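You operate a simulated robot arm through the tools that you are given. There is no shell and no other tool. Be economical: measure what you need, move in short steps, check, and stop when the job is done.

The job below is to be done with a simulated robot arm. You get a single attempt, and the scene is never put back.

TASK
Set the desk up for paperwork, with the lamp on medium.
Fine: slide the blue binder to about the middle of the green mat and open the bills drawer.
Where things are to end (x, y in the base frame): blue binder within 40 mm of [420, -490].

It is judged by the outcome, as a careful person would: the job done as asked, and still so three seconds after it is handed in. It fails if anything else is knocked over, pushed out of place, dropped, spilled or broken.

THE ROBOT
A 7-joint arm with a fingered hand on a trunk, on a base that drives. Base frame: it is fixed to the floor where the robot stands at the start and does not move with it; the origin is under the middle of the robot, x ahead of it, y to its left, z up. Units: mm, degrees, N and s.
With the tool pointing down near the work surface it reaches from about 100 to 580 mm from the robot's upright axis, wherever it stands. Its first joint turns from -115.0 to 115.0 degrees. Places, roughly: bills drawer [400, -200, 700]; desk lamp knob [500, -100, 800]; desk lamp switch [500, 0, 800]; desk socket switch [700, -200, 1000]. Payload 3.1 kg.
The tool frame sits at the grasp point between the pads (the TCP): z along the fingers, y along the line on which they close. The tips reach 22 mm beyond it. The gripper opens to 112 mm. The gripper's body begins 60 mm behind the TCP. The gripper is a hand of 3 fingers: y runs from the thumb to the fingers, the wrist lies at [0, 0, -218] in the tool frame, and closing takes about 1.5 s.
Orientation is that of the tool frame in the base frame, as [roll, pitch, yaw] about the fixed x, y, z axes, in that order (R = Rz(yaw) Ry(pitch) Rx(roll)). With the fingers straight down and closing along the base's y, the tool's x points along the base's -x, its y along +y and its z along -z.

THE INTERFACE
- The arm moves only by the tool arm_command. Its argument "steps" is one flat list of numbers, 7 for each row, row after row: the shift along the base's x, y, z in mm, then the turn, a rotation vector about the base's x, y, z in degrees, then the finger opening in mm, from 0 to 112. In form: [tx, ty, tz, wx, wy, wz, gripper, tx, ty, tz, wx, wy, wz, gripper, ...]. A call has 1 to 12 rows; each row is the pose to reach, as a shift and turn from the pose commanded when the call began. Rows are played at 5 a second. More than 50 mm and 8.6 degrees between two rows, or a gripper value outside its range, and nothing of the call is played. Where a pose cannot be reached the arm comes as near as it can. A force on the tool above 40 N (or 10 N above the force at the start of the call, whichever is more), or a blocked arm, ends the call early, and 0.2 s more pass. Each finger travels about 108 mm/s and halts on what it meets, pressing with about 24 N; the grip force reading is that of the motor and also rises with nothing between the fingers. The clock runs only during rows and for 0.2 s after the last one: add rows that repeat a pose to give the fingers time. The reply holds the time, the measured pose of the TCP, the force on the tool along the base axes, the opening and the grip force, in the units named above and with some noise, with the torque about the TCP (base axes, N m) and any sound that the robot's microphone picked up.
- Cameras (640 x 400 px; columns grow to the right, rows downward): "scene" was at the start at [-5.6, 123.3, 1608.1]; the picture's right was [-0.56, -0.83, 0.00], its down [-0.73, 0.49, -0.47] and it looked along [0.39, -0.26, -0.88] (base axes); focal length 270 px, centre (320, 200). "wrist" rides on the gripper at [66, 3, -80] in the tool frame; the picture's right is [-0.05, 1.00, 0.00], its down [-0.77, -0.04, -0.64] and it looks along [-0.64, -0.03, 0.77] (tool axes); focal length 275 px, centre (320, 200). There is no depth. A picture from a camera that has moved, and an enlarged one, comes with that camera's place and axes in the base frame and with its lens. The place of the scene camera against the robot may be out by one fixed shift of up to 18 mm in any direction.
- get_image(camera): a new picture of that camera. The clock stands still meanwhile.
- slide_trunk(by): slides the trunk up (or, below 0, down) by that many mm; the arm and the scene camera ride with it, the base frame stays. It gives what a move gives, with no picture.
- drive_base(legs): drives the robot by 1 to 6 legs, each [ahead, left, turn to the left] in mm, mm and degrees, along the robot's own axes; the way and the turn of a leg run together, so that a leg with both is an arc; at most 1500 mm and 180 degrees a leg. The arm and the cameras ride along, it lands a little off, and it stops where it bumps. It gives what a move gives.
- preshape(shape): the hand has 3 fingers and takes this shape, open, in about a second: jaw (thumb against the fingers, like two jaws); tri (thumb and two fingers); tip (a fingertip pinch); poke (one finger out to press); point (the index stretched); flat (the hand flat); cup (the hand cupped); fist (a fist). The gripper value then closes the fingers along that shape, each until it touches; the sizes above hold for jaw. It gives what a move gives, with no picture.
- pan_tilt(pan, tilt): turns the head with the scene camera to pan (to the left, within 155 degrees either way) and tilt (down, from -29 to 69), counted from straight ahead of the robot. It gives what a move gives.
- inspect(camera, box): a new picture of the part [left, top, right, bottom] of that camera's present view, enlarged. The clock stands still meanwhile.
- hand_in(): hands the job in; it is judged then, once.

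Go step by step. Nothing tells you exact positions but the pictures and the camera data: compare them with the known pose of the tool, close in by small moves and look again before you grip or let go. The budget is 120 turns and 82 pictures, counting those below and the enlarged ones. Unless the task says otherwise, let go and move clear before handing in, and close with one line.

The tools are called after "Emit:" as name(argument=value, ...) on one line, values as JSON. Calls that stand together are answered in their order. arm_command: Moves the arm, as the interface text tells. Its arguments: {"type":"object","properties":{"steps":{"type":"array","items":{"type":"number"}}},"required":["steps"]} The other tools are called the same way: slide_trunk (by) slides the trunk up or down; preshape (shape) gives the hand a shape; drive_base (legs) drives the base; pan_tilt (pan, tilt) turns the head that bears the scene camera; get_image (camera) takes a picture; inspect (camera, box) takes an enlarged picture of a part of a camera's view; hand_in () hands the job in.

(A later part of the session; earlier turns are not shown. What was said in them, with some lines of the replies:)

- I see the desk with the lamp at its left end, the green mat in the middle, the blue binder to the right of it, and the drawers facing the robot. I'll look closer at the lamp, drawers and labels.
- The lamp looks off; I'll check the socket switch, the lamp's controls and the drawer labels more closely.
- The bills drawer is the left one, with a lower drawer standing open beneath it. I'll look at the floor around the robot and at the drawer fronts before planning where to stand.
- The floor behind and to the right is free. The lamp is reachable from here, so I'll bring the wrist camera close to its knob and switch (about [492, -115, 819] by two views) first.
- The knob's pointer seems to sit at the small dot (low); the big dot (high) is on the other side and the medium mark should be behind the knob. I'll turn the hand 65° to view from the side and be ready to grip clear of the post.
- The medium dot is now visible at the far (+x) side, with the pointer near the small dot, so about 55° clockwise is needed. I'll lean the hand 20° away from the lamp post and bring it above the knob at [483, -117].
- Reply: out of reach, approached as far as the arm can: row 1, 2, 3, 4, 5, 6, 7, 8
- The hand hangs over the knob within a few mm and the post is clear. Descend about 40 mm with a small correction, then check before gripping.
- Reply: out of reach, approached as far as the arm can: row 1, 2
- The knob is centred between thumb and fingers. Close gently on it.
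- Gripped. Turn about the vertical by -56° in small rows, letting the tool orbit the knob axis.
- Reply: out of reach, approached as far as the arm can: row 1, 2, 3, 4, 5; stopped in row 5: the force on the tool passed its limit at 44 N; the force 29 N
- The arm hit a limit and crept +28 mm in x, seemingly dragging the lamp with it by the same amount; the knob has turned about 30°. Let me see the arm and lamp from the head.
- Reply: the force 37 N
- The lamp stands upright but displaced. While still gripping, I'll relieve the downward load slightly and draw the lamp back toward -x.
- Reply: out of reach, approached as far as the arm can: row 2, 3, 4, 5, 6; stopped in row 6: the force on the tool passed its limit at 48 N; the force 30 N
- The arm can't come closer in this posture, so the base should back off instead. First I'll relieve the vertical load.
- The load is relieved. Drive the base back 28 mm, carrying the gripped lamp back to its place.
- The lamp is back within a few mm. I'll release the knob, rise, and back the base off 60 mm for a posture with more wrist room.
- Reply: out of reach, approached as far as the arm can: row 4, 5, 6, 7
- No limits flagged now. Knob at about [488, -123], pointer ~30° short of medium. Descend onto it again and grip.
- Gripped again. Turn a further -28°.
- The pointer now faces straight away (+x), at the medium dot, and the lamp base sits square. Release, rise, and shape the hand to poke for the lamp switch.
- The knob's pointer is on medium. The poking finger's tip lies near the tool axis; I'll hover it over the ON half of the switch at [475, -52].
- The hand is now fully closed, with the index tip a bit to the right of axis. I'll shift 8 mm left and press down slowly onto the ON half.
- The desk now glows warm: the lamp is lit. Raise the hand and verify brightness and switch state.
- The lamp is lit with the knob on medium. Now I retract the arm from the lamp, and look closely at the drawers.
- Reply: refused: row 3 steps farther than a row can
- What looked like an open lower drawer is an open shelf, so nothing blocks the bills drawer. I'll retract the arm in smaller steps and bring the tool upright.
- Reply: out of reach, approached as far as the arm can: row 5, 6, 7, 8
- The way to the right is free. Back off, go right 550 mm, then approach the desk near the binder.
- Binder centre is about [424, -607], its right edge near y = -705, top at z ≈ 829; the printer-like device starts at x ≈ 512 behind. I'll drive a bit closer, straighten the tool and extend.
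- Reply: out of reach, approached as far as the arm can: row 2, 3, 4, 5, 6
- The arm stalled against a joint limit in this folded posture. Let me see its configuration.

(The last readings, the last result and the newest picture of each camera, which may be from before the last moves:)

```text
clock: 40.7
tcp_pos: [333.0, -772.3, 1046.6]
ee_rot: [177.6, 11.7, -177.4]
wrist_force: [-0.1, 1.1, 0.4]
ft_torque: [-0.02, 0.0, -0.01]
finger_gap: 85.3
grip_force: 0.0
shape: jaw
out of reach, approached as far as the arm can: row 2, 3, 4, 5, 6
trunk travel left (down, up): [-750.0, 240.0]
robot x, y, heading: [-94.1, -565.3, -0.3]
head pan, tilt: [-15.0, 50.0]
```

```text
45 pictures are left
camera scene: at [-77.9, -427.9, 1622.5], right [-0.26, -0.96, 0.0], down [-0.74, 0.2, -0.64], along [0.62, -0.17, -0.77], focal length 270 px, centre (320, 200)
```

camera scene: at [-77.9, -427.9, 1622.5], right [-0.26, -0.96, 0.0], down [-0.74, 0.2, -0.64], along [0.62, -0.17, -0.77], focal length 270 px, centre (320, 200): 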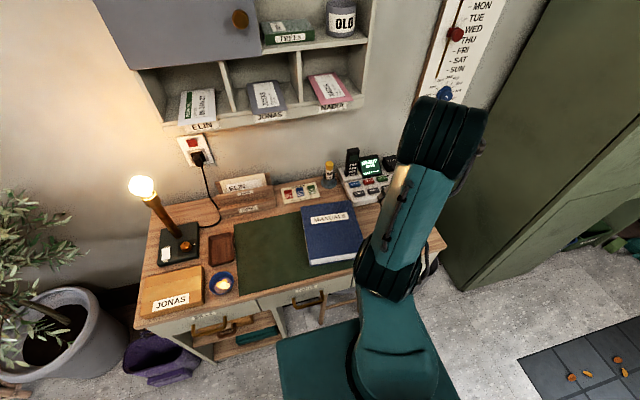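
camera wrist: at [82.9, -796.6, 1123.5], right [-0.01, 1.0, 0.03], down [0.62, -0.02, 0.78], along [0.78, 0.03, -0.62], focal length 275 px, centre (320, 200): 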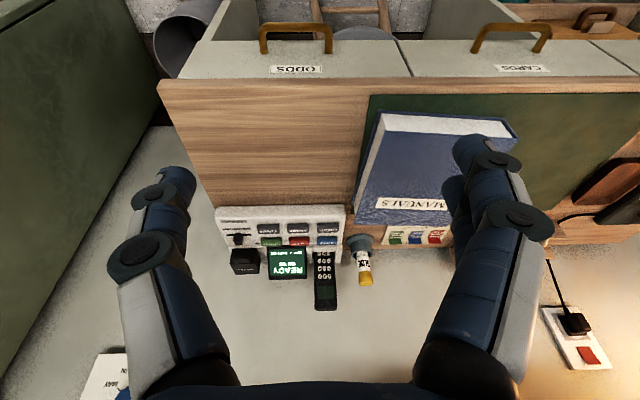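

The elbow is folded up and forward; lower positions worked earlier, so I'll first go down, then straighten the tool.

Emit:
arm_command(steps=[10, 0, -30, 0, 0, 0, 90, 20, 0, -60, 0, 0, 0, 90, 30, 0, -90, 0, 0, 0, 90, 40, 0, -120, 0, 0, 0, 90, 40, 0, -120, 0, 4, 0, 90, 40, 0, -120, 0, 8, 0, 90, 40, 0, -120, 0, 12, 0, 90, 40, 0, -120, 0, 12, 0, 90])

```text
clock: 42.5
tcp_pos: [356.3, -761.8, 922.0]
ee_rot: [177.1, 5.3, -177.3]
wrist_force: [-0.3, -0.8, 0.2]
ft_torque: [0.03, 0.0, -0.04]
finger_gap: 85.5
grip_force: 0.1
shape: jaw
out of reach, approached as far as the arm can: row 6, 7, 8
trunk travel left (down, up): [-750.0, 240.0]
robot x, y, heading: [-96.3, -570.1, -0.1]
head pan, tilt: [-15.0, 50.0]
```

Better. Now turn the hand ~85° so the fingers spread along x, shifting to above the clear desk right of the binder.

Emit:
arm_command(steps=[5, 0, 0, 0, 0, 8, 90, 10, 0, 0, 0, 0, 16, 90, 15, 0, 0, 0, 0, 24, 90, 20, 0, 0, 0, 0, 32, 90, 25, 0, 0, 0, 0, 40, 90, 30, 0, 0, 0, 0, 48, 90, 35, 0, 0, 0, 0, 56, 90, 40, 0, 0, 0, 0, 64, 90, 45, 0, 0, 0, 0, 72, 90, 50, 0, 0, 0, 0, 80, 90, 55, 0, 0, 0, 0, 86, 90, 55, 0, 0, 0, 0, 86, 90])

Emit:
get_image(camera="wrist")

```text
clock: 45.1
tcp_pos: [306.9, -677.2, 921.6]
ee_rot: [177.3, 5.4, -91.2]
wrist_force: [-1.3, -0.4, 0.8]
ft_torque: [-0.01, 0.01, 0.02]
finger_gap: 85.3
grip_force: 0.0
shape: jaw
out of reach, approached as far as the arm can: row 2, 3, 4, 5, 6, 7, 8, 9, 10, 11, 12
trunk travel left (down, up): [-750.0, 240.0]
robot x, y, heading: [-95.0, -566.3, -0.2]
head pan, tilt: [-15.0, 50.0]
```

```text
44 pictures are left
camera wrist: at [306.0, -750.8, 996.0], right [-1.0, 0.06, 0.05], down [0.08, 0.71, 0.7], along [0.01, 0.71, -0.71], focal length 275 px, centre (320, 200)
```

wrist: 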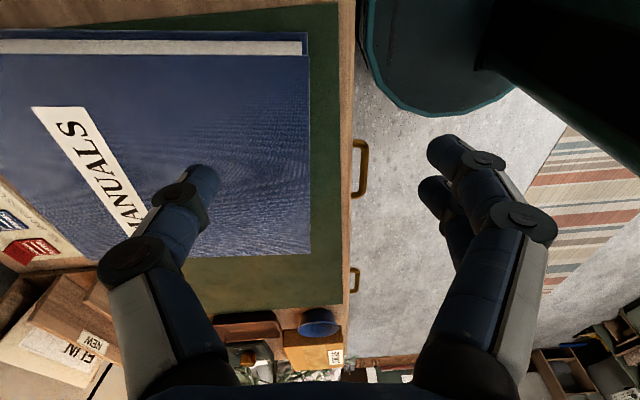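

The sideways hand can't reach out there. I'll return to the default hand yaw, and push with the closed fingers' side instead, standing further right so the work is straight ahead.

Emit:
arm_command(steps=[0, -6, 0, 0, 0, -8, 60, 4, -12, 3, 0, 0, -16, 40, 8, -18, 6, 0, 0, -24, 20, 12, -24, 9, 0, 0, -32, 0, 16, -30, 10, 0, 0, -40, 0, 20, -36, 10, 0, 0, -48, 0, 24, -42, 10, 0, 0, -56, 0, 28, -48, 10, 0, 0, -64, 0, 32, -54, 10, 0, 0, -72, 0, 36, -60, 10, 0, 0, -80, 0, 40, -66, 10, 0, 0, -88, 0, 40, -66, 10, 0, 0, -88, 0])

Emit:
drive_base(legs=[[0, -110, 0]])

```text
clock: 47.7
tcp_pos: [347.8, -744.0, 929.2]
ee_rot: [177.2, 5.4, -179.5]
wrist_force: [-1.0, 0.2, 0.6]
ft_torque: [-0.01, -0.01, 0.01]
finger_gap: 0.2
grip_force: 23.6
shape: tri
trunk travel left (down, up): [-750.0, 240.0]
robot x, y, heading: [-95.8, -569.2, -0.1]
head pan, tilt: [-15.0, 50.0]
```

```text
clock: 48.9
tcp_pos: [346.7, -853.9, 928.5]
ee_rot: [177.2, 5.1, -179.3]
wrist_force: [-0.3, 0.1, -0.6]
ft_torque: [0.02, -0.03, -0.01]
finger_gap: 0.0
grip_force: 24.4
shape: tri
trunk travel left (down, up): [-750.0, 240.0]
robot x, y, heading: [-93.6, -680.9, -0.2]
head pan, tilt: [-15.0, 50.0]
```

Extend to above the clear desk right of the binder and check.

Emit:
arm_command(steps=[20, 16, -5, 0, 0, 0, 0, 40, 32, -10, 0, 0, 0, 0, 60, 48, -15, 0, 0, 0, 0, 78, 60, -20, 0, 0, 0, 0, 78, 60, -20, 0, 0, 0, 0])

Emit:
get_image(camera="wrist")

```text
clock: 50.1
tcp_pos: [401.6, -791.7, 904.2]
ee_rot: [177.1, 5.4, -179.3]
wrist_force: [0.0, -0.5, -1.1]
ft_torque: [-0.05, -0.01, 0.02]
finger_gap: 0.0
grip_force: 24.2
shape: tri
out of reach, approached as far as the arm can: row 3, 4, 5
trunk travel left (down, up): [-750.0, 240.0]
robot x, y, heading: [-94.0, -677.3, -0.2]
head pan, tilt: [-15.0, 50.0]
```

```text
43 pictures are left
camera wrist: at [328.8, -793.7, 980.2], right [0.03, 1.0, 0.06], down [0.71, -0.06, 0.7], along [0.7, 0.02, -0.71], focal length 275 px, centre (320, 200)
```

wrist: 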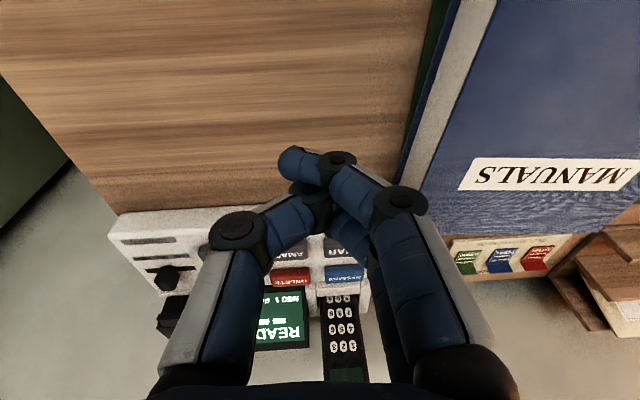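

Forward reach ends near x = 402 here, so I'll nudge the base 25 mm forward, then lower beside the binder.

Emit:
drive_base(legs=[[25, 0, 0]])

Emit:
arm_command(steps=[0, 0, -25, 0, 0, 0, 0, 0, 0, -50, 0, 0, 0, 0, 0, 0, -70, 0, 0, 0, 0, 0, 0, -84, 0, 0, 0, 0, 0, 0, -92, 0, 0, 0, 0, 0, 0, -92, 0, 0, 0, 0])

Emit:
get_image(camera="wrist")

Emit:
get_image(camera="scene")

```text
clock: 50.9
tcp_pos: [426.5, -790.9, 905.2]
ee_rot: [177.0, 5.4, -179.5]
wrist_force: [0.3, 1.0, 0.3]
ft_torque: [-0.02, -0.02, -0.01]
finger_gap: 0.1
grip_force: 23.9
shape: tri
trunk travel left (down, up): [-750.0, 240.0]
robot x, y, heading: [-63.8, -678.6, -0.4]
head pan, tilt: [-15.0, 50.0]
```

```text
clock: 52.3
tcp_pos: [426.7, -792.8, 814.1]
ee_rot: [177.0, 5.5, -179.5]
wrist_force: [0.8, -0.5, 0.6]
ft_torque: [-0.02, -0.01, 0.02]
finger_gap: 0.0
grip_force: 23.5
shape: tri
trunk travel left (down, up): [-750.0, 240.0]
robot x, y, heading: [-68.3, -675.6, -0.1]
head pan, tilt: [-15.0, 50.0]
```

```text
42 pictures are left
camera wrist: at [353.4, -794.0, 887.8], right [0.03, 1.0, 0.06], down [0.71, -0.06, 0.7], along [0.7, 0.02, -0.71], focal length 275 px, centre (320, 200)
```

wrist: 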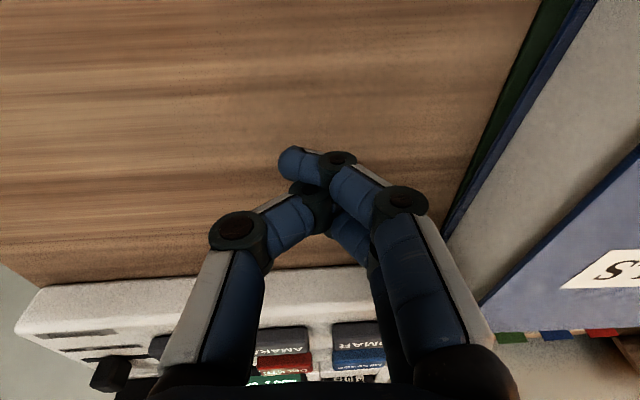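

```text
41 pictures are left
camera scene: at [-53.5, -539.1, 1622.6], right [-0.26, -0.97, 0.0], down [-0.74, 0.2, -0.64], along [0.62, -0.17, -0.77], focal length 270 px, centre (320, 200)
```

scene: 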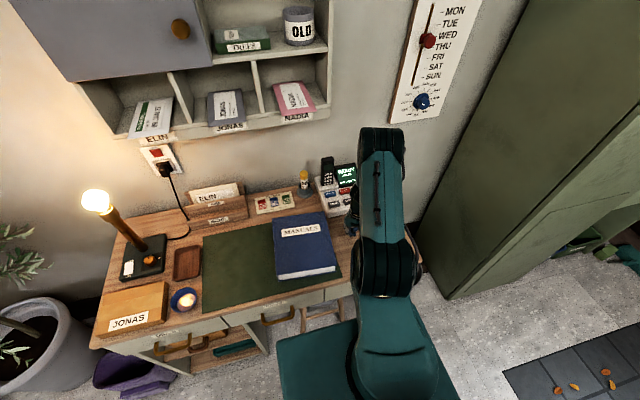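

The hand is beside the binder at its centre depth, low and clear of the device. Push gently toward +y in small rows.

Emit:
arm_command(steps=[0, 15, 0, 0, 0, 0, 0, 0, 30, 0, 0, 0, 0, 0, 0, 40, 0, 0, 0, 0, 0, 0, 50, 0, 0, 0, 0, 0, 0, 60, 0, 0, 0, 0, 0, 0, 70, 0, 0, 0, 0, 0, 0, 80, 0, 0, 0, 0, 0, 0, 90, 0, 0, 0, 0, 0])

Emit:
get_image(camera="wrist")

Emit:
get_image(camera="scene")

```text
clock: 54.1
tcp_pos: [425.4, -705.0, 814.5]
ee_rot: [176.9, 5.5, -179.6]
wrist_force: [0.7, -20.0, 17.9]
ft_torque: [0.76, 0.07, 0.01]
finger_gap: 0.2
grip_force: 24.1
shape: tri
trunk travel left (down, up): [-750.0, 240.0]
robot x, y, heading: [-69.1, -678.5, 0.1]
head pan, tilt: [-15.0, 50.0]
```

```text
40 pictures are left
camera wrist: at [352.7, -706.9, 889.1], right [0.03, 1.0, 0.06], down [0.71, -0.06, 0.7], along [0.71, 0.02, -0.71], focal length 275 px, centre (320, 200)
```

wrist: 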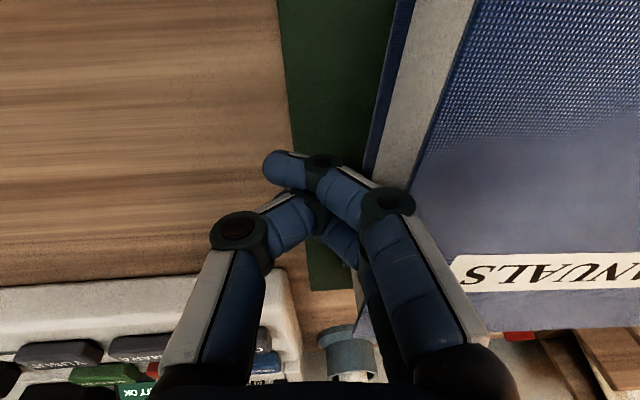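

```text
39 pictures are left
camera scene: at [-55.9, -543.2, 1623.1], right [-0.26, -0.97, 0.0], down [-0.74, 0.2, -0.64], along [0.62, -0.17, -0.77], focal length 270 px, centre (320, 200)
```

scene: 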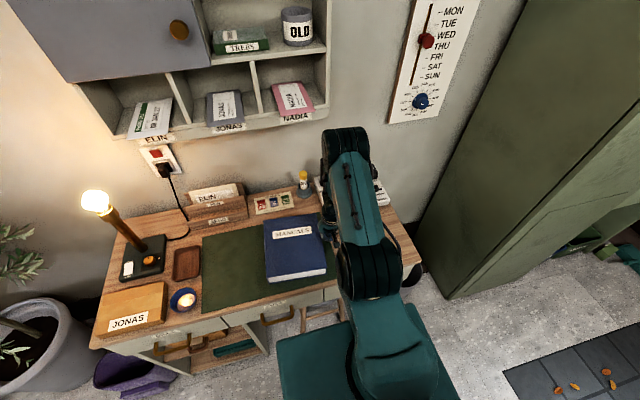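

It slides straight; the binder's right edge is now at y ≈ -675 (centre ≈ -578). Push about 72 mm more, then measure.

Emit:
arm_command(steps=[0, 10, 0, 0, 0, 0, 0, 0, 20, 0, 0, 0, 0, 0, 0, 30, 0, 0, 0, 0, 0, 0, 40, 0, 0, 0, 0, 0, 0, 50, 0, 0, 0, 0, 0, 0, 60, 0, 0, 0, 0, 0, 0, 72, 0, 0, 0, 0, 0])

Emit:
get_image(camera="wrist")

```text
clock: 55.7
tcp_pos: [424.2, -631.2, 816.4]
ee_rot: [176.8, 5.5, -179.4]
wrist_force: [-0.3, -20.6, 13.2]
ft_torque: [0.69, 0.0, 0.04]
finger_gap: 0.0
grip_force: 24.2
shape: tri
trunk travel left (down, up): [-750.0, 240.0]
robot x, y, heading: [-71.9, -679.8, -0.2]
head pan, tilt: [-15.0, 50.0]
```

```text
38 pictures are left
camera wrist: at [351.7, -634.5, 889.2], right [0.03, 1.0, 0.06], down [0.71, -0.06, 0.7], along [0.71, 0.02, -0.71], focal length 275 px, centre (320, 200)
```

wrist: 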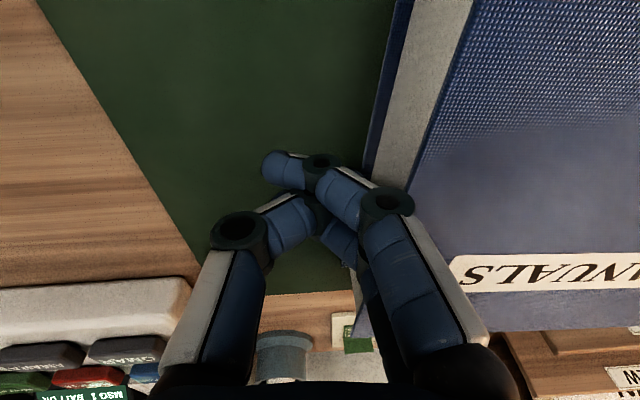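

Centre is now about y = -505; 14 mm more, then back away and rise.

Emit:
arm_command(steps=[0, 7, 0, 0, 0, 0, 0, 0, 14, 0, 0, 0, 0, 0, 0, 14, 0, 0, 0, 0, 0, 0, 0, 0, 0, 0, 0, 0, 0, -20, 0, 0, 0, 0, 0, 0, -50, 0, 0, 0, 0, 0, 0, -50, 40, 0, 0, 0, 0, 0, -50, 80, 0, 0, 0, 0, 0, -50, 110, 0, 0, 0, 0, 0, -50, 110, 0, 0, 0, 0])

Emit:
get_image(camera="wrist")

Emit:
get_image(camera="scene")

```text
clock: 57.9
tcp_pos: [418.0, -683.3, 924.6]
ee_rot: [176.9, 5.3, -179.4]
wrist_force: [-0.3, -0.6, -0.5]
ft_torque: [-0.01, 0.02, -0.01]
finger_gap: 0.0
grip_force: 24.1
shape: tri
out of reach, approached as far as the arm can: row 9, 10
trunk travel left (down, up): [-750.0, 240.0]
robot x, y, heading: [-70.5, -680.8, -0.2]
head pan, tilt: [-15.0, 50.0]
```

```text
37 pictures are left
camera wrist: at [344.5, -685.8, 997.6], right [0.03, 1.0, 0.06], down [0.71, -0.06, 0.7], along [0.7, 0.02, -0.71], focal length 275 px, centre (320, 200)
```

wrist: 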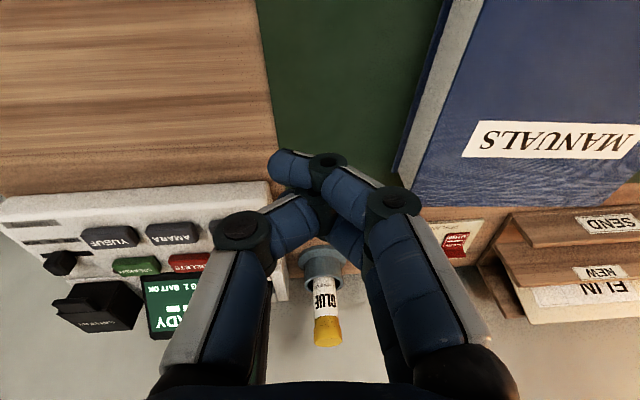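

```text
36 pictures are left
camera scene: at [-52.6, -539.5, 1622.6], right [-0.26, -0.97, 0.0], down [-0.74, 0.2, -0.64], along [0.62, -0.17, -0.77], focal length 270 px, centre (320, 200)
```

scene: 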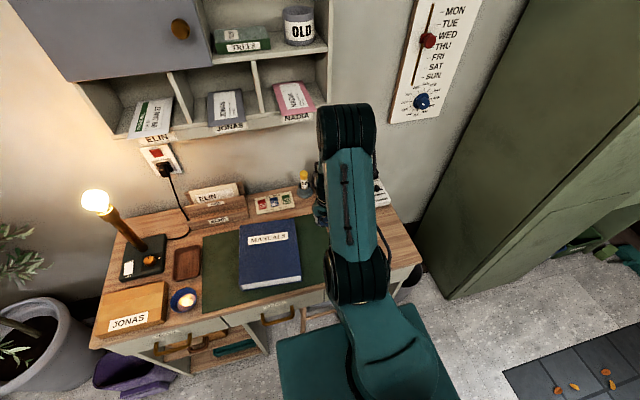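

Binder centre ≈ [424, -492], on target. Next the bills drawer: back off and drive left, in front of it.

Emit:
drive_base(legs=[[-260, 0, 0], [0, 480, 0]])

Emit:
pan_tilt(pan=0, tilt=50)

Emit:
get_image(camera="scene")

Emit:
get_image(camera="wrist")

```text
clock: 62.2
tcp_pos: [154.2, -208.8, 922.7]
ee_rot: [176.9, 5.6, -179.3]
wrist_force: [-0.6, 1.0, -0.2]
ft_torque: [-0.04, 0.02, 0.0]
finger_gap: 0.0
grip_force: 23.8
shape: tri
trunk travel left (down, up): [-750.0, 240.0]
robot x, y, heading: [-333.5, -210.6, 0.1]
head pan, tilt: [-15.0, 50.0]
```

```text
clock: 63.0
tcp_pos: [153.6, -209.8, 924.0]
ee_rot: [176.8, 5.4, -179.2]
wrist_force: [-0.1, 0.1, 0.2]
ft_torque: [0.01, 0.0, 0.02]
finger_gap: 0.1
grip_force: 24.6
shape: tri
trunk travel left (down, up): [-750.0, 240.0]
robot x, y, heading: [-329.2, -207.4, 0.3]
head pan, tilt: [0.0, 50.0]
```

```text
35 pictures are left
camera scene: at [-314.4, -47.7, 1622.6], right [0.0, -1.0, 0.0], down [-0.77, 0.0, -0.64], along [0.64, 0.0, -0.77], focal length 270 px, centre (320, 200)
```

scene: 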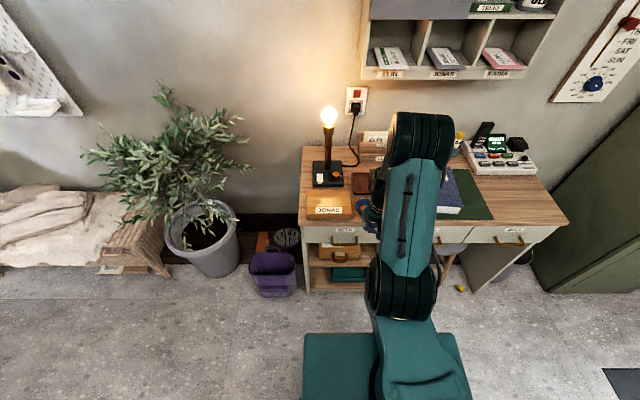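

```text
34 pictures are left
camera wrist: at [81.1, -212.8, 997.6], right [0.03, 1.0, 0.06], down [0.71, -0.06, 0.7], along [0.71, 0.02, -0.71], focal length 275 px, centre (320, 200)
```

wrist: 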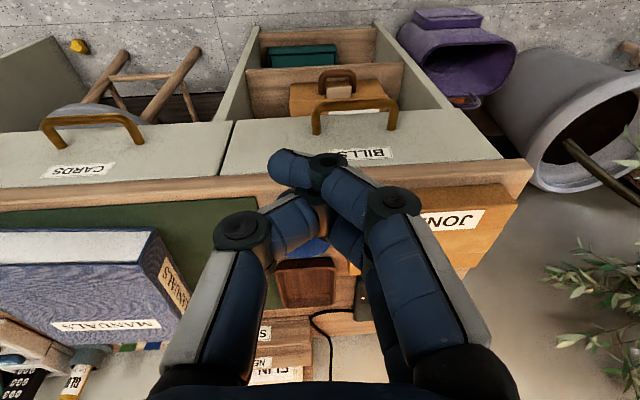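

The handle bar is at about [244, -153, 663] with the panel at x ≈ 288. I'll roll the hand 90° here in free space first, so the fingers can close above and below the bar.

Emit:
arm_command(steps=[-3, 5, 0, 0, 0, 8, 0, -6, 10, 0, 0, 0, 16, 20, -10, 15, -5, 0, 0, 24, 40, -13, 20, -10, 0, 0, 32, 70, -16, 25, -15, 0, 0, 40, 70, -20, 30, -20, 0, 0, 48, 70, -24, 35, -25, 0, 0, 56, 70, -26, 40, -30, 0, 0, 64, 70, -30, 45, -35, 0, 0, 72, 70, -30, 50, -40, 0, 0, 80, 70, -30, 55, -45, 0, 0, 88, 70, -30, 55, -45, 0, 0, 89, 70])

Emit:
arm_command(steps=[0, 0, 0, -1, -8, 0, 70, 0, 0, 0, -2, -16, 0, 70, 0, 0, 0, -3, -24, 0, 70, 0, 0, 0, -4, -32, 0, 70, 0, 0, 0, -4.5, -40, 0, 70, 0, 0, 0, -5, -48, 0, 70, 0, 0, 0, -5, -48, 0, 70])

```text
clock: 65.6
tcp_pos: [123.0, -153.3, 878.6]
ee_rot: [176.8, 5.5, -90.1]
wrist_force: [-0.5, 0.1, 0.0]
ft_torque: [-0.02, -0.02, 0.01]
finger_gap: 65.6
grip_force: 0.1
shape: jaw
trunk travel left (down, up): [-750.0, 240.0]
robot x, y, heading: [-332.1, -207.4, 0.2]
head pan, tilt: [0.0, 50.0]
```

```text
clock: 67.2
tcp_pos: [123.1, -155.1, 878.7]
ee_rot: [-135.1, -0.5, -88.0]
wrist_force: [0.5, 0.3, -0.2]
ft_torque: [0.01, -0.04, -0.04]
finger_gap: 65.9
grip_force: 0.2
shape: jaw
trunk travel left (down, up): [-750.0, 240.0]
robot x, y, heading: [-332.1, -207.0, 0.2]
head pan, tilt: [0.0, 50.0]
```

The pose works. Flatten the hand a further 25° toward horizontal and lower it in front of the handle.

Emit:
arm_command(steps=[0, 0, -25, 0, -6, 0, 60, 0, 0, -50, 0, -12, 0, 56, 0, 1, -80, 0, -18, 0, 56, 5, 2, -115, 0, -25, 0, 56, 15, 2, -150, 0, -25, 0, 56, 25, 2, -190, 0, -25, 0, 56, 25, 2, -190, 0, -25, 0, 56])

Emit:
get_image(camera="wrist")

Emit:
get_image(camera="scene")

```text
clock: 68.8
tcp_pos: [147.6, -153.6, 687.9]
ee_rot: [-110.2, -1.3, -88.5]
wrist_force: [-0.1, -0.4, 0.0]
ft_torque: [0.03, -0.01, -0.02]
finger_gap: 53.2
grip_force: 0.0
shape: jaw
trunk travel left (down, up): [-750.0, 240.0]
robot x, y, heading: [-331.8, -206.2, 0.1]
head pan, tilt: [0.0, 50.0]
```

```text
33 pictures are left
camera wrist: at [73.9, -222.2, 715.4], right [-0.35, 0.02, -0.94], down [-0.6, 0.76, 0.24], along [0.72, 0.65, -0.25], focal length 275 px, centre (320, 200)
```

wrist: 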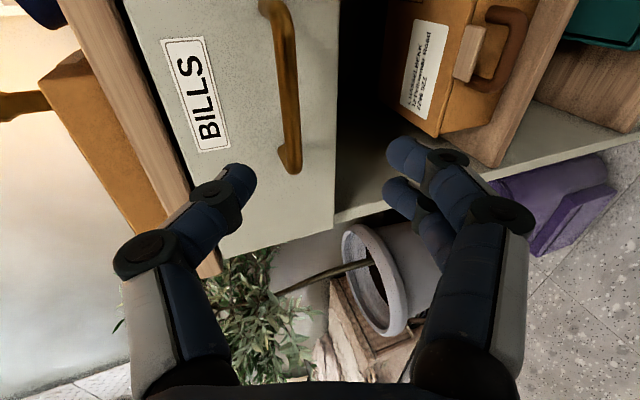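

```text
32 pictures are left
camera scene: at [-315.3, -47.8, 1622.6], right [0.0, -1.0, 0.0], down [-0.77, 0.0, -0.64], along [0.64, 0.0, -0.77], focal length 270 px, centre (320, 200)
```

scene: 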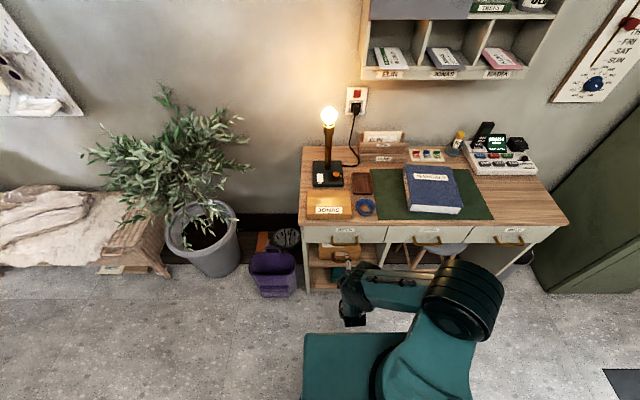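

The bar is at about [238, -155, 678], with the hand aligned. Advance along the tool axis so the bar comes between thumb and fingers.

Emit:
arm_command(steps=[26, -1, 13, 0, 0, 0, 58, 40, -1, 8, 0, 0, 0, 58, 54, -1, 3, 0, 0, 0, 58, 68, -1, -2, 0, 0, 0, 58, 80, -1, -6, 0, 0, 0, 58, 80, -1, -6, 0, 0, 0, 58])

Emit:
get_image(camera="wrist")

```text
clock: 70.2
tcp_pos: [229.1, -154.5, 682.5]
ee_rot: [-110.3, -1.4, -88.5]
wrist_force: [-0.4, -0.5, 0.4]
ft_torque: [0.0, 0.0, -0.02]
finger_gap: 54.0
grip_force: 0.1
shape: jaw
trunk travel left (down, up): [-750.0, 240.0]
robot x, y, heading: [-329.2, -207.8, -0.1]
head pan, tilt: [0.0, 50.0]
```

```text
31 pictures are left
camera wrist: at [154.6, -222.9, 709.3], right [-0.35, 0.01, -0.94], down [-0.6, 0.76, 0.24], along [0.72, 0.65, -0.25], focal length 275 px, centre (320, 200)
```

wrist: 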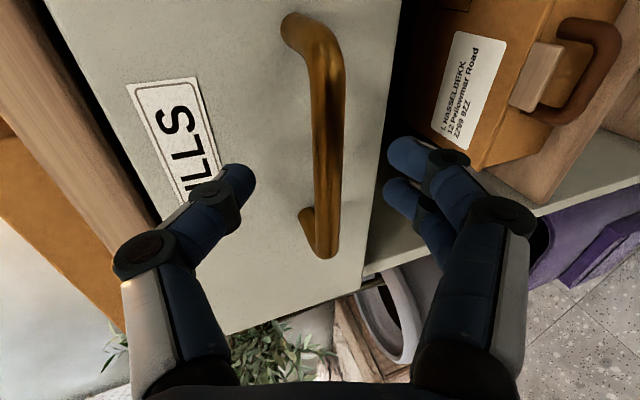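

The bar lies between thumb and fingers, about 19 mm ahead of the grasp point. Advance 10 mm and close.

Emit:
arm_command(steps=[10, 0, -4, 0, 0, 0, 58, 10, 0, -4, 0, 0, 0, 40, 10, 0, -4, 0, 0, 0, 20, 10, 0, -4, 0, 0, 0, 5, 10, 0, -4, 0, 0, 0, 5, 10, 0, -4, 0, 0, 0, 5])

Emit:
get_image(camera="wrist")

```text
clock: 71.6
tcp_pos: [239.3, -153.2, 678.5]
ee_rot: [-110.3, -1.4, -88.5]
wrist_force: [-0.3, -0.6, 0.1]
ft_torque: [-0.02, 0.01, -0.03]
finger_gap: 5.2
grip_force: 0.0
shape: tri
trunk travel left (down, up): [-750.0, 240.0]
robot x, y, heading: [-335.7, -206.4, 0.1]
head pan, tilt: [0.0, 50.0]
```

```text
30 pictures are left
camera wrist: at [164.4, -222.2, 704.8], right [-0.35, 0.01, -0.94], down [-0.6, 0.76, 0.24], along [0.72, 0.65, -0.25], focal length 275 px, centre (320, 200)
```

wrist: 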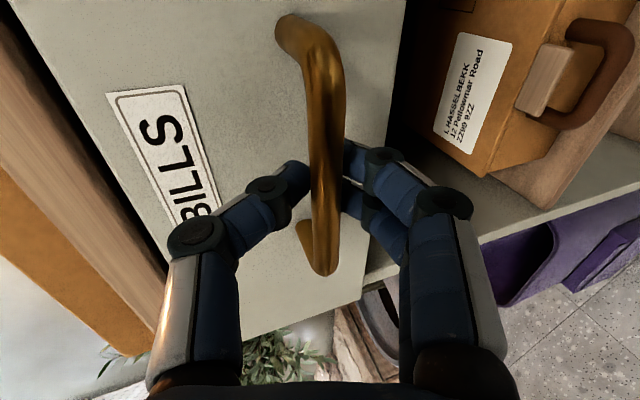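

The fingers have closed around behind the bar, hooking it. Test-pull with the arm.

Emit:
arm_command(steps=[0, 0, 0, 0, 0, 0, 2, -10, 0, 0, 0, 0, 0, 2, -20, 0, 0, 0, 0, 0, 2, -30, 0, 0, 0, 0, 0, 2, -40, 0, 0, 0, 0, 0, 2, -50, 0, 0, 0, 0, 0, 2, -60, 0, 0, 0, 0, 0, 2])

Emit:
get_image(camera="wrist")

```text
clock: 73.2
tcp_pos: [178.9, -152.7, 678.5]
ee_rot: [-110.3, -1.4, -88.5]
wrist_force: [1.4, 0.6, -5.2]
ft_torque: [0.01, -0.02, 0.01]
finger_gap: 0.2
grip_force: 23.6
shape: tri
trunk travel left (down, up): [-750.0, 240.0]
robot x, y, heading: [-328.2, -207.6, 0.2]
head pan, tilt: [0.0, 50.0]
```

```text
29 pictures are left
camera wrist: at [105.7, -221.8, 705.1], right [-0.35, 0.02, -0.94], down [-0.6, 0.76, 0.24], along [0.72, 0.65, -0.25], focal length 275 px, centre (320, 200)
```

wrist: 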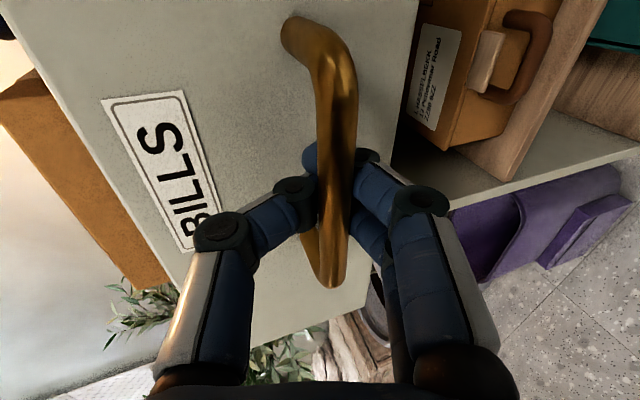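

The drawer is following. Keep pulling.

Emit:
arm_command(steps=[-12, 0, 0, 0, 0, 0, 2, -24, 0, 0, 0, 0, 0, 2, -36, 0, 0, 0, 0, 0, 2, -48, 0, 0, 0, 0, 0, 2, -60, 0, 0, 0, 0, 0, 2, -72, 0, 0, 0, 0, 0, 2, -84, 0, 0, 0, 0, 0, 2, -96, 0, 0, 0, 0, 0, 2, -108, 0, 0, 0, 0, 0, 2, -120, 0, 0, 0, 0, 0, 2])

Emit:
get_image(camera="scene")

```text
clock: 75.4
tcp_pos: [64.8, -180.7, 675.0]
ee_rot: [-110.9, 0.5, -96.4]
wrist_force: [-1.9, 14.4, 1.5]
ft_torque: [-0.05, 0.01, 0.18]
finger_gap: 0.0
grip_force: 24.5
shape: tri
out of reach, approached as far as the arm can: row 10
trunk travel left (down, up): [-750.0, 240.0]
robot x, y, heading: [-335.5, -208.8, 0.3]
head pan, tilt: [0.0, 50.0]
stopped in row 10: the force on the tool passed its limit at 69 N (the readings are from after the stop); the commanded pose is now the measured one
```

```text
28 pictures are left
camera scene: at [-315.3, -46.3, 1622.6], right [0.0, -1.0, 0.0], down [-0.77, 0.0, -0.64], along [0.64, 0.0, -0.77], focal length 270 px, centre (320, 200)
```

scene: 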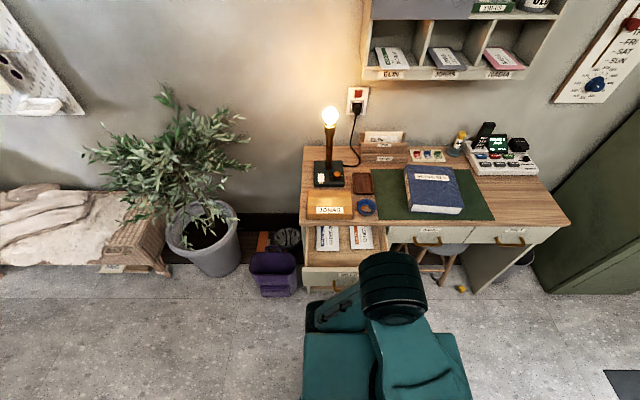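

The drawer is open about 175 mm with its letters in view; the arm hit its own limit. I'll unhook, back the base 90 mm, and re-check whether to pull further.

Emit:
arm_command(steps=[2, 0, 0, 0, 0, 0, 20, 2, 0, 0, 0, 0, 0, 40, 2, 0, 0, 0, 0, 0, 58, 2, 0, 0, 0, 0, 0, 58])

Emit:
get_image(camera="wrist")

```text
clock: 76.4
tcp_pos: [66.6, -184.7, 674.5]
ee_rot: [-110.8, 0.2, -96.6]
wrist_force: [-0.7, 0.2, -0.2]
ft_torque: [-0.01, -0.04, 0.0]
finger_gap: 54.3
grip_force: 0.0
shape: jaw
trunk travel left (down, up): [-750.0, 240.0]
robot x, y, heading: [-333.0, -207.4, 0.0]
head pan, tilt: [0.0, 50.0]
```

```text
27 pictures are left
camera wrist: at [-15.1, -241.6, 700.1], right [-0.35, 0.09, -0.93], down [-0.49, 0.83, 0.27], along [0.8, 0.55, -0.24], focal length 275 px, centre (320, 200)
```

wrist: 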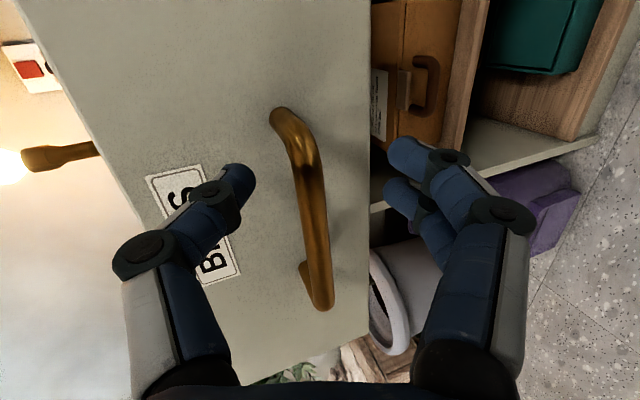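

Free of the handle, which is now at x ≈ 90. I'll drive back 100 mm, re-hook and pull on with the arm's force guard.

Emit:
drive_base(legs=[[-100, 0, 0]])

Emit:
arm_command(steps=[20, 15, 8, 0, 0, 4, 58, 50, 29, 14, 0, 0, 8, 58, 74, 29, 14, 0, 0, 8, 58, 88, 29, 10, 0, 0, 8, 58, 88, 29, 10, 0, 0, 8, 58])

Emit:
get_image(camera="wrist")

```text
clock: 77.5
tcp_pos: [-35.3, -182.8, 674.4]
ee_rot: [-110.9, 0.3, -96.5]
wrist_force: [-0.7, 0.1, -0.3]
ft_torque: [0.01, 0.02, 0.02]
finger_gap: 54.3
grip_force: 0.0
shape: jaw
trunk travel left (down, up): [-750.0, 240.0]
robot x, y, heading: [-433.1, -205.7, 0.3]
head pan, tilt: [0.0, 50.0]
```

```text
clock: 78.8
tcp_pos: [52.3, -154.8, 684.8]
ee_rot: [-111.0, 0.4, -88.5]
wrist_force: [-0.1, 0.9, -0.5]
ft_torque: [-0.03, -0.03, -0.01]
finger_gap: 54.6
grip_force: 0.1
shape: jaw
trunk travel left (down, up): [-750.0, 240.0]
robot x, y, heading: [-432.1, -207.6, -0.0]
head pan, tilt: [0.0, 50.0]
```

```text
26 pictures are left
camera wrist: at [-21.0, -224.5, 710.2], right [-0.36, 0.04, -0.93], down [-0.6, 0.75, 0.27], along [0.71, 0.66, -0.24], focal length 275 px, centre (320, 200)
```

wrist: 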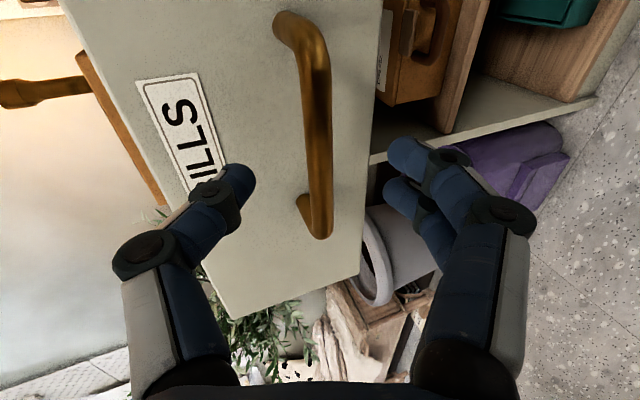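

Bar is 35 mm ahead at z ≈ 673. Advance, close, and pull.

Emit:
arm_command(steps=[12, 0, -3, 0, 0, 0, 58, 26, 0, -8, 0, 0, 0, 58, 26, 0, -8, 0, 0, 0, 35, 26, 0, -8, 0, 0, 0, 15, 26, 0, -8, 0, 0, 0, 2, 26, 0, -8, 0, 0, 0, 2, 15, 0, -8, 0, 0, 0, 2, 5, 0, -8, 0, 0, 0, 2, -5, 0, -8, 0, 0, 0, 2, -15, 0, -8, 0, 0, 0, 2, -25, 0, -8, 0, 0, 0, 2, -35, 0, -8, 0, 0, 0, 2])

Emit:
get_image(camera="scene")

```text
clock: 81.3
tcp_pos: [18.0, -155.4, 676.7]
ee_rot: [-111.0, 0.5, -88.6]
wrist_force: [0.5, -5.5, -3.2]
ft_torque: [-0.02, 0.02, 0.0]
finger_gap: 0.0
grip_force: 24.1
shape: tri
trunk travel left (down, up): [-750.0, 240.0]
robot x, y, heading: [-432.2, -204.9, 0.2]
head pan, tilt: [0.0, 50.0]
```

```text
25 pictures are left
camera scene: at [-416.5, -47.7, 1622.6], right [0.0, -1.0, 0.0], down [-0.77, 0.0, -0.64], along [0.64, 0.0, -0.77], focal length 270 px, centre (320, 200)
```

scene: 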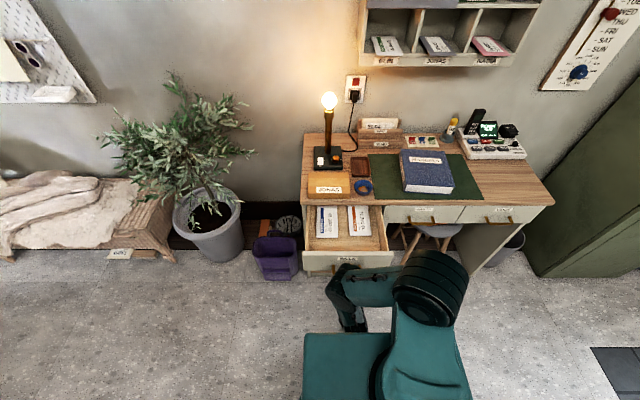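

The drawer is now open some 225 mm, showing both stacks of bills, with no end-stop strain. Release and back away.

Emit:
arm_command(steps=[2, 0, 0, 0, 0, 0, 20, 2, 0, 0, 0, 0, 0, 40, 2, 0, 0, 0, 0, 0, 58, 2, 0, 0, 0, 0, 0, 60, 2, 0, 0, 0, 0, 0, 60])

Emit:
drive_base(legs=[[-150, 0, 0]])

Emit:
get_image(camera="wrist")

Emit:
get_image(camera="scene")

```text
clock: 82.5
tcp_pos: [19.7, -153.7, 675.8]
ee_rot: [-110.9, 0.5, -88.6]
wrist_force: [0.1, 0.5, 0.3]
ft_torque: [0.03, 0.0, 0.04]
finger_gap: 56.2
grip_force: 0.1
shape: jaw
trunk travel left (down, up): [-750.0, 240.0]
robot x, y, heading: [-435.6, -210.9, 0.1]
head pan, tilt: [0.0, 50.0]
```

```text
clock: 83.9
tcp_pos: [-132.3, -155.5, 677.5]
ee_rot: [-110.9, 0.5, -88.7]
wrist_force: [0.3, 0.0, -0.3]
ft_torque: [0.03, -0.03, 0.0]
finger_gap: 56.0
grip_force: 0.0
shape: jaw
trunk travel left (down, up): [-750.0, 240.0]
robot x, y, heading: [-582.2, -206.4, 0.1]
head pan, tilt: [0.0, 50.0]
```

```text
24 pictures are left
camera wrist: at [-205.8, -223.9, 702.8], right [-0.36, 0.04, -0.93], down [-0.6, 0.76, 0.27], along [0.72, 0.65, -0.24], focal length 275 px, centre (320, 200)
```

wrist: 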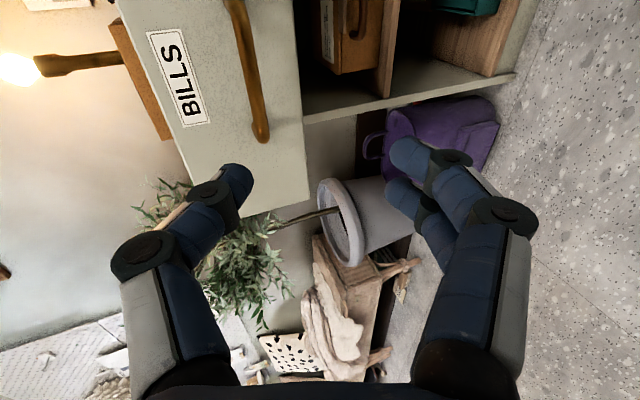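

```text
23 pictures are left
camera scene: at [-569.9, -47.4, 1622.6], right [0.0, -1.0, 0.0], down [-0.77, 0.0, -0.64], along [0.64, 0.0, -0.77], focal length 270 px, centre (320, 200)
```

scene: 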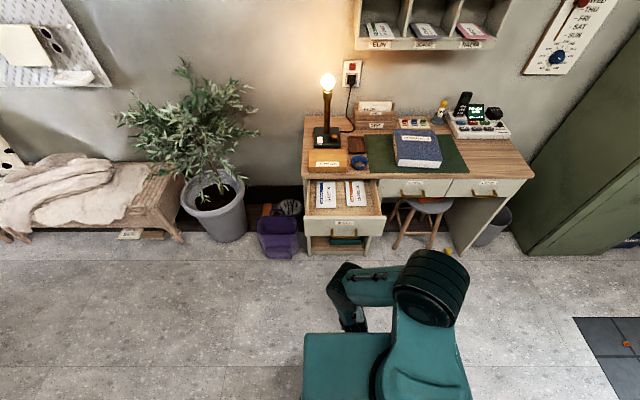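

Everything stands as wanted; one last zoom on the lamp and desk to confirm.

Emit:
inspect(camera="scene", box=[290, 60, 480, 180])

Emit:
inspect(camera="scene", box=[305, 115, 365, 155])

```text
3.33 times, centred on (385, 120) of scene
camera zoom: at [-569.9, -47.4, 1622.6], right [0.0, -1.0, 0.0], down [-0.77, 0.0, -0.64], along [0.64, 0.0, -0.77], focal length 901 px, centre (103, 467)
```

zoom: 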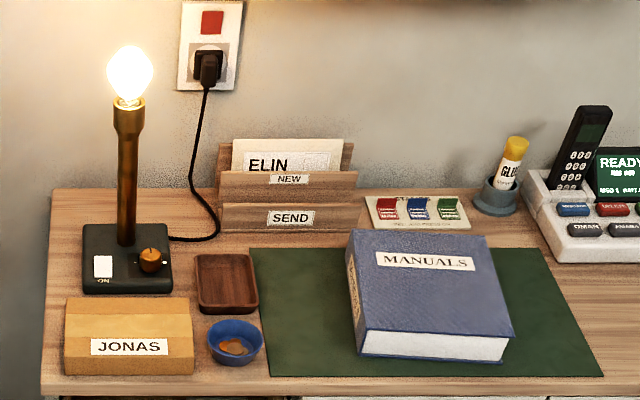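

```text
10.00 times, centred on (335, 135) of scene
camera zoom: at [-569.9, -47.4, 1622.6], right [0.0, -1.0, 0.0], down [-0.77, 0.0, -0.64], along [0.64, 0.0, -0.77], focal length 2703 px, centre (170, 850)
```

zoom: 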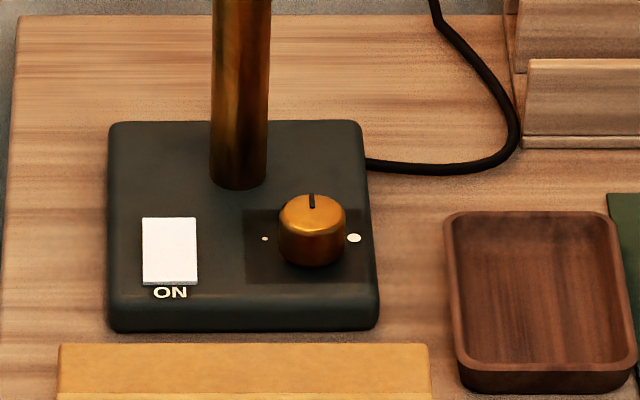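

The lamp is lit with its knob pointing at the middle mark, the binder lies mid-mat, and the bills drawer is open with the arm clear. I'm handing in.

Emit:
hand_in()

```text
The job is handed in.
```

The desk is set for paperwork: the lamp is on with its knob at medium, the blue binder is at about [420, -492] on the mat, and the bills drawer is open about 225 mm. While I turned the knob the lamp slid about 30 mm; I pulled it back to within about 6 mm of where it stood.
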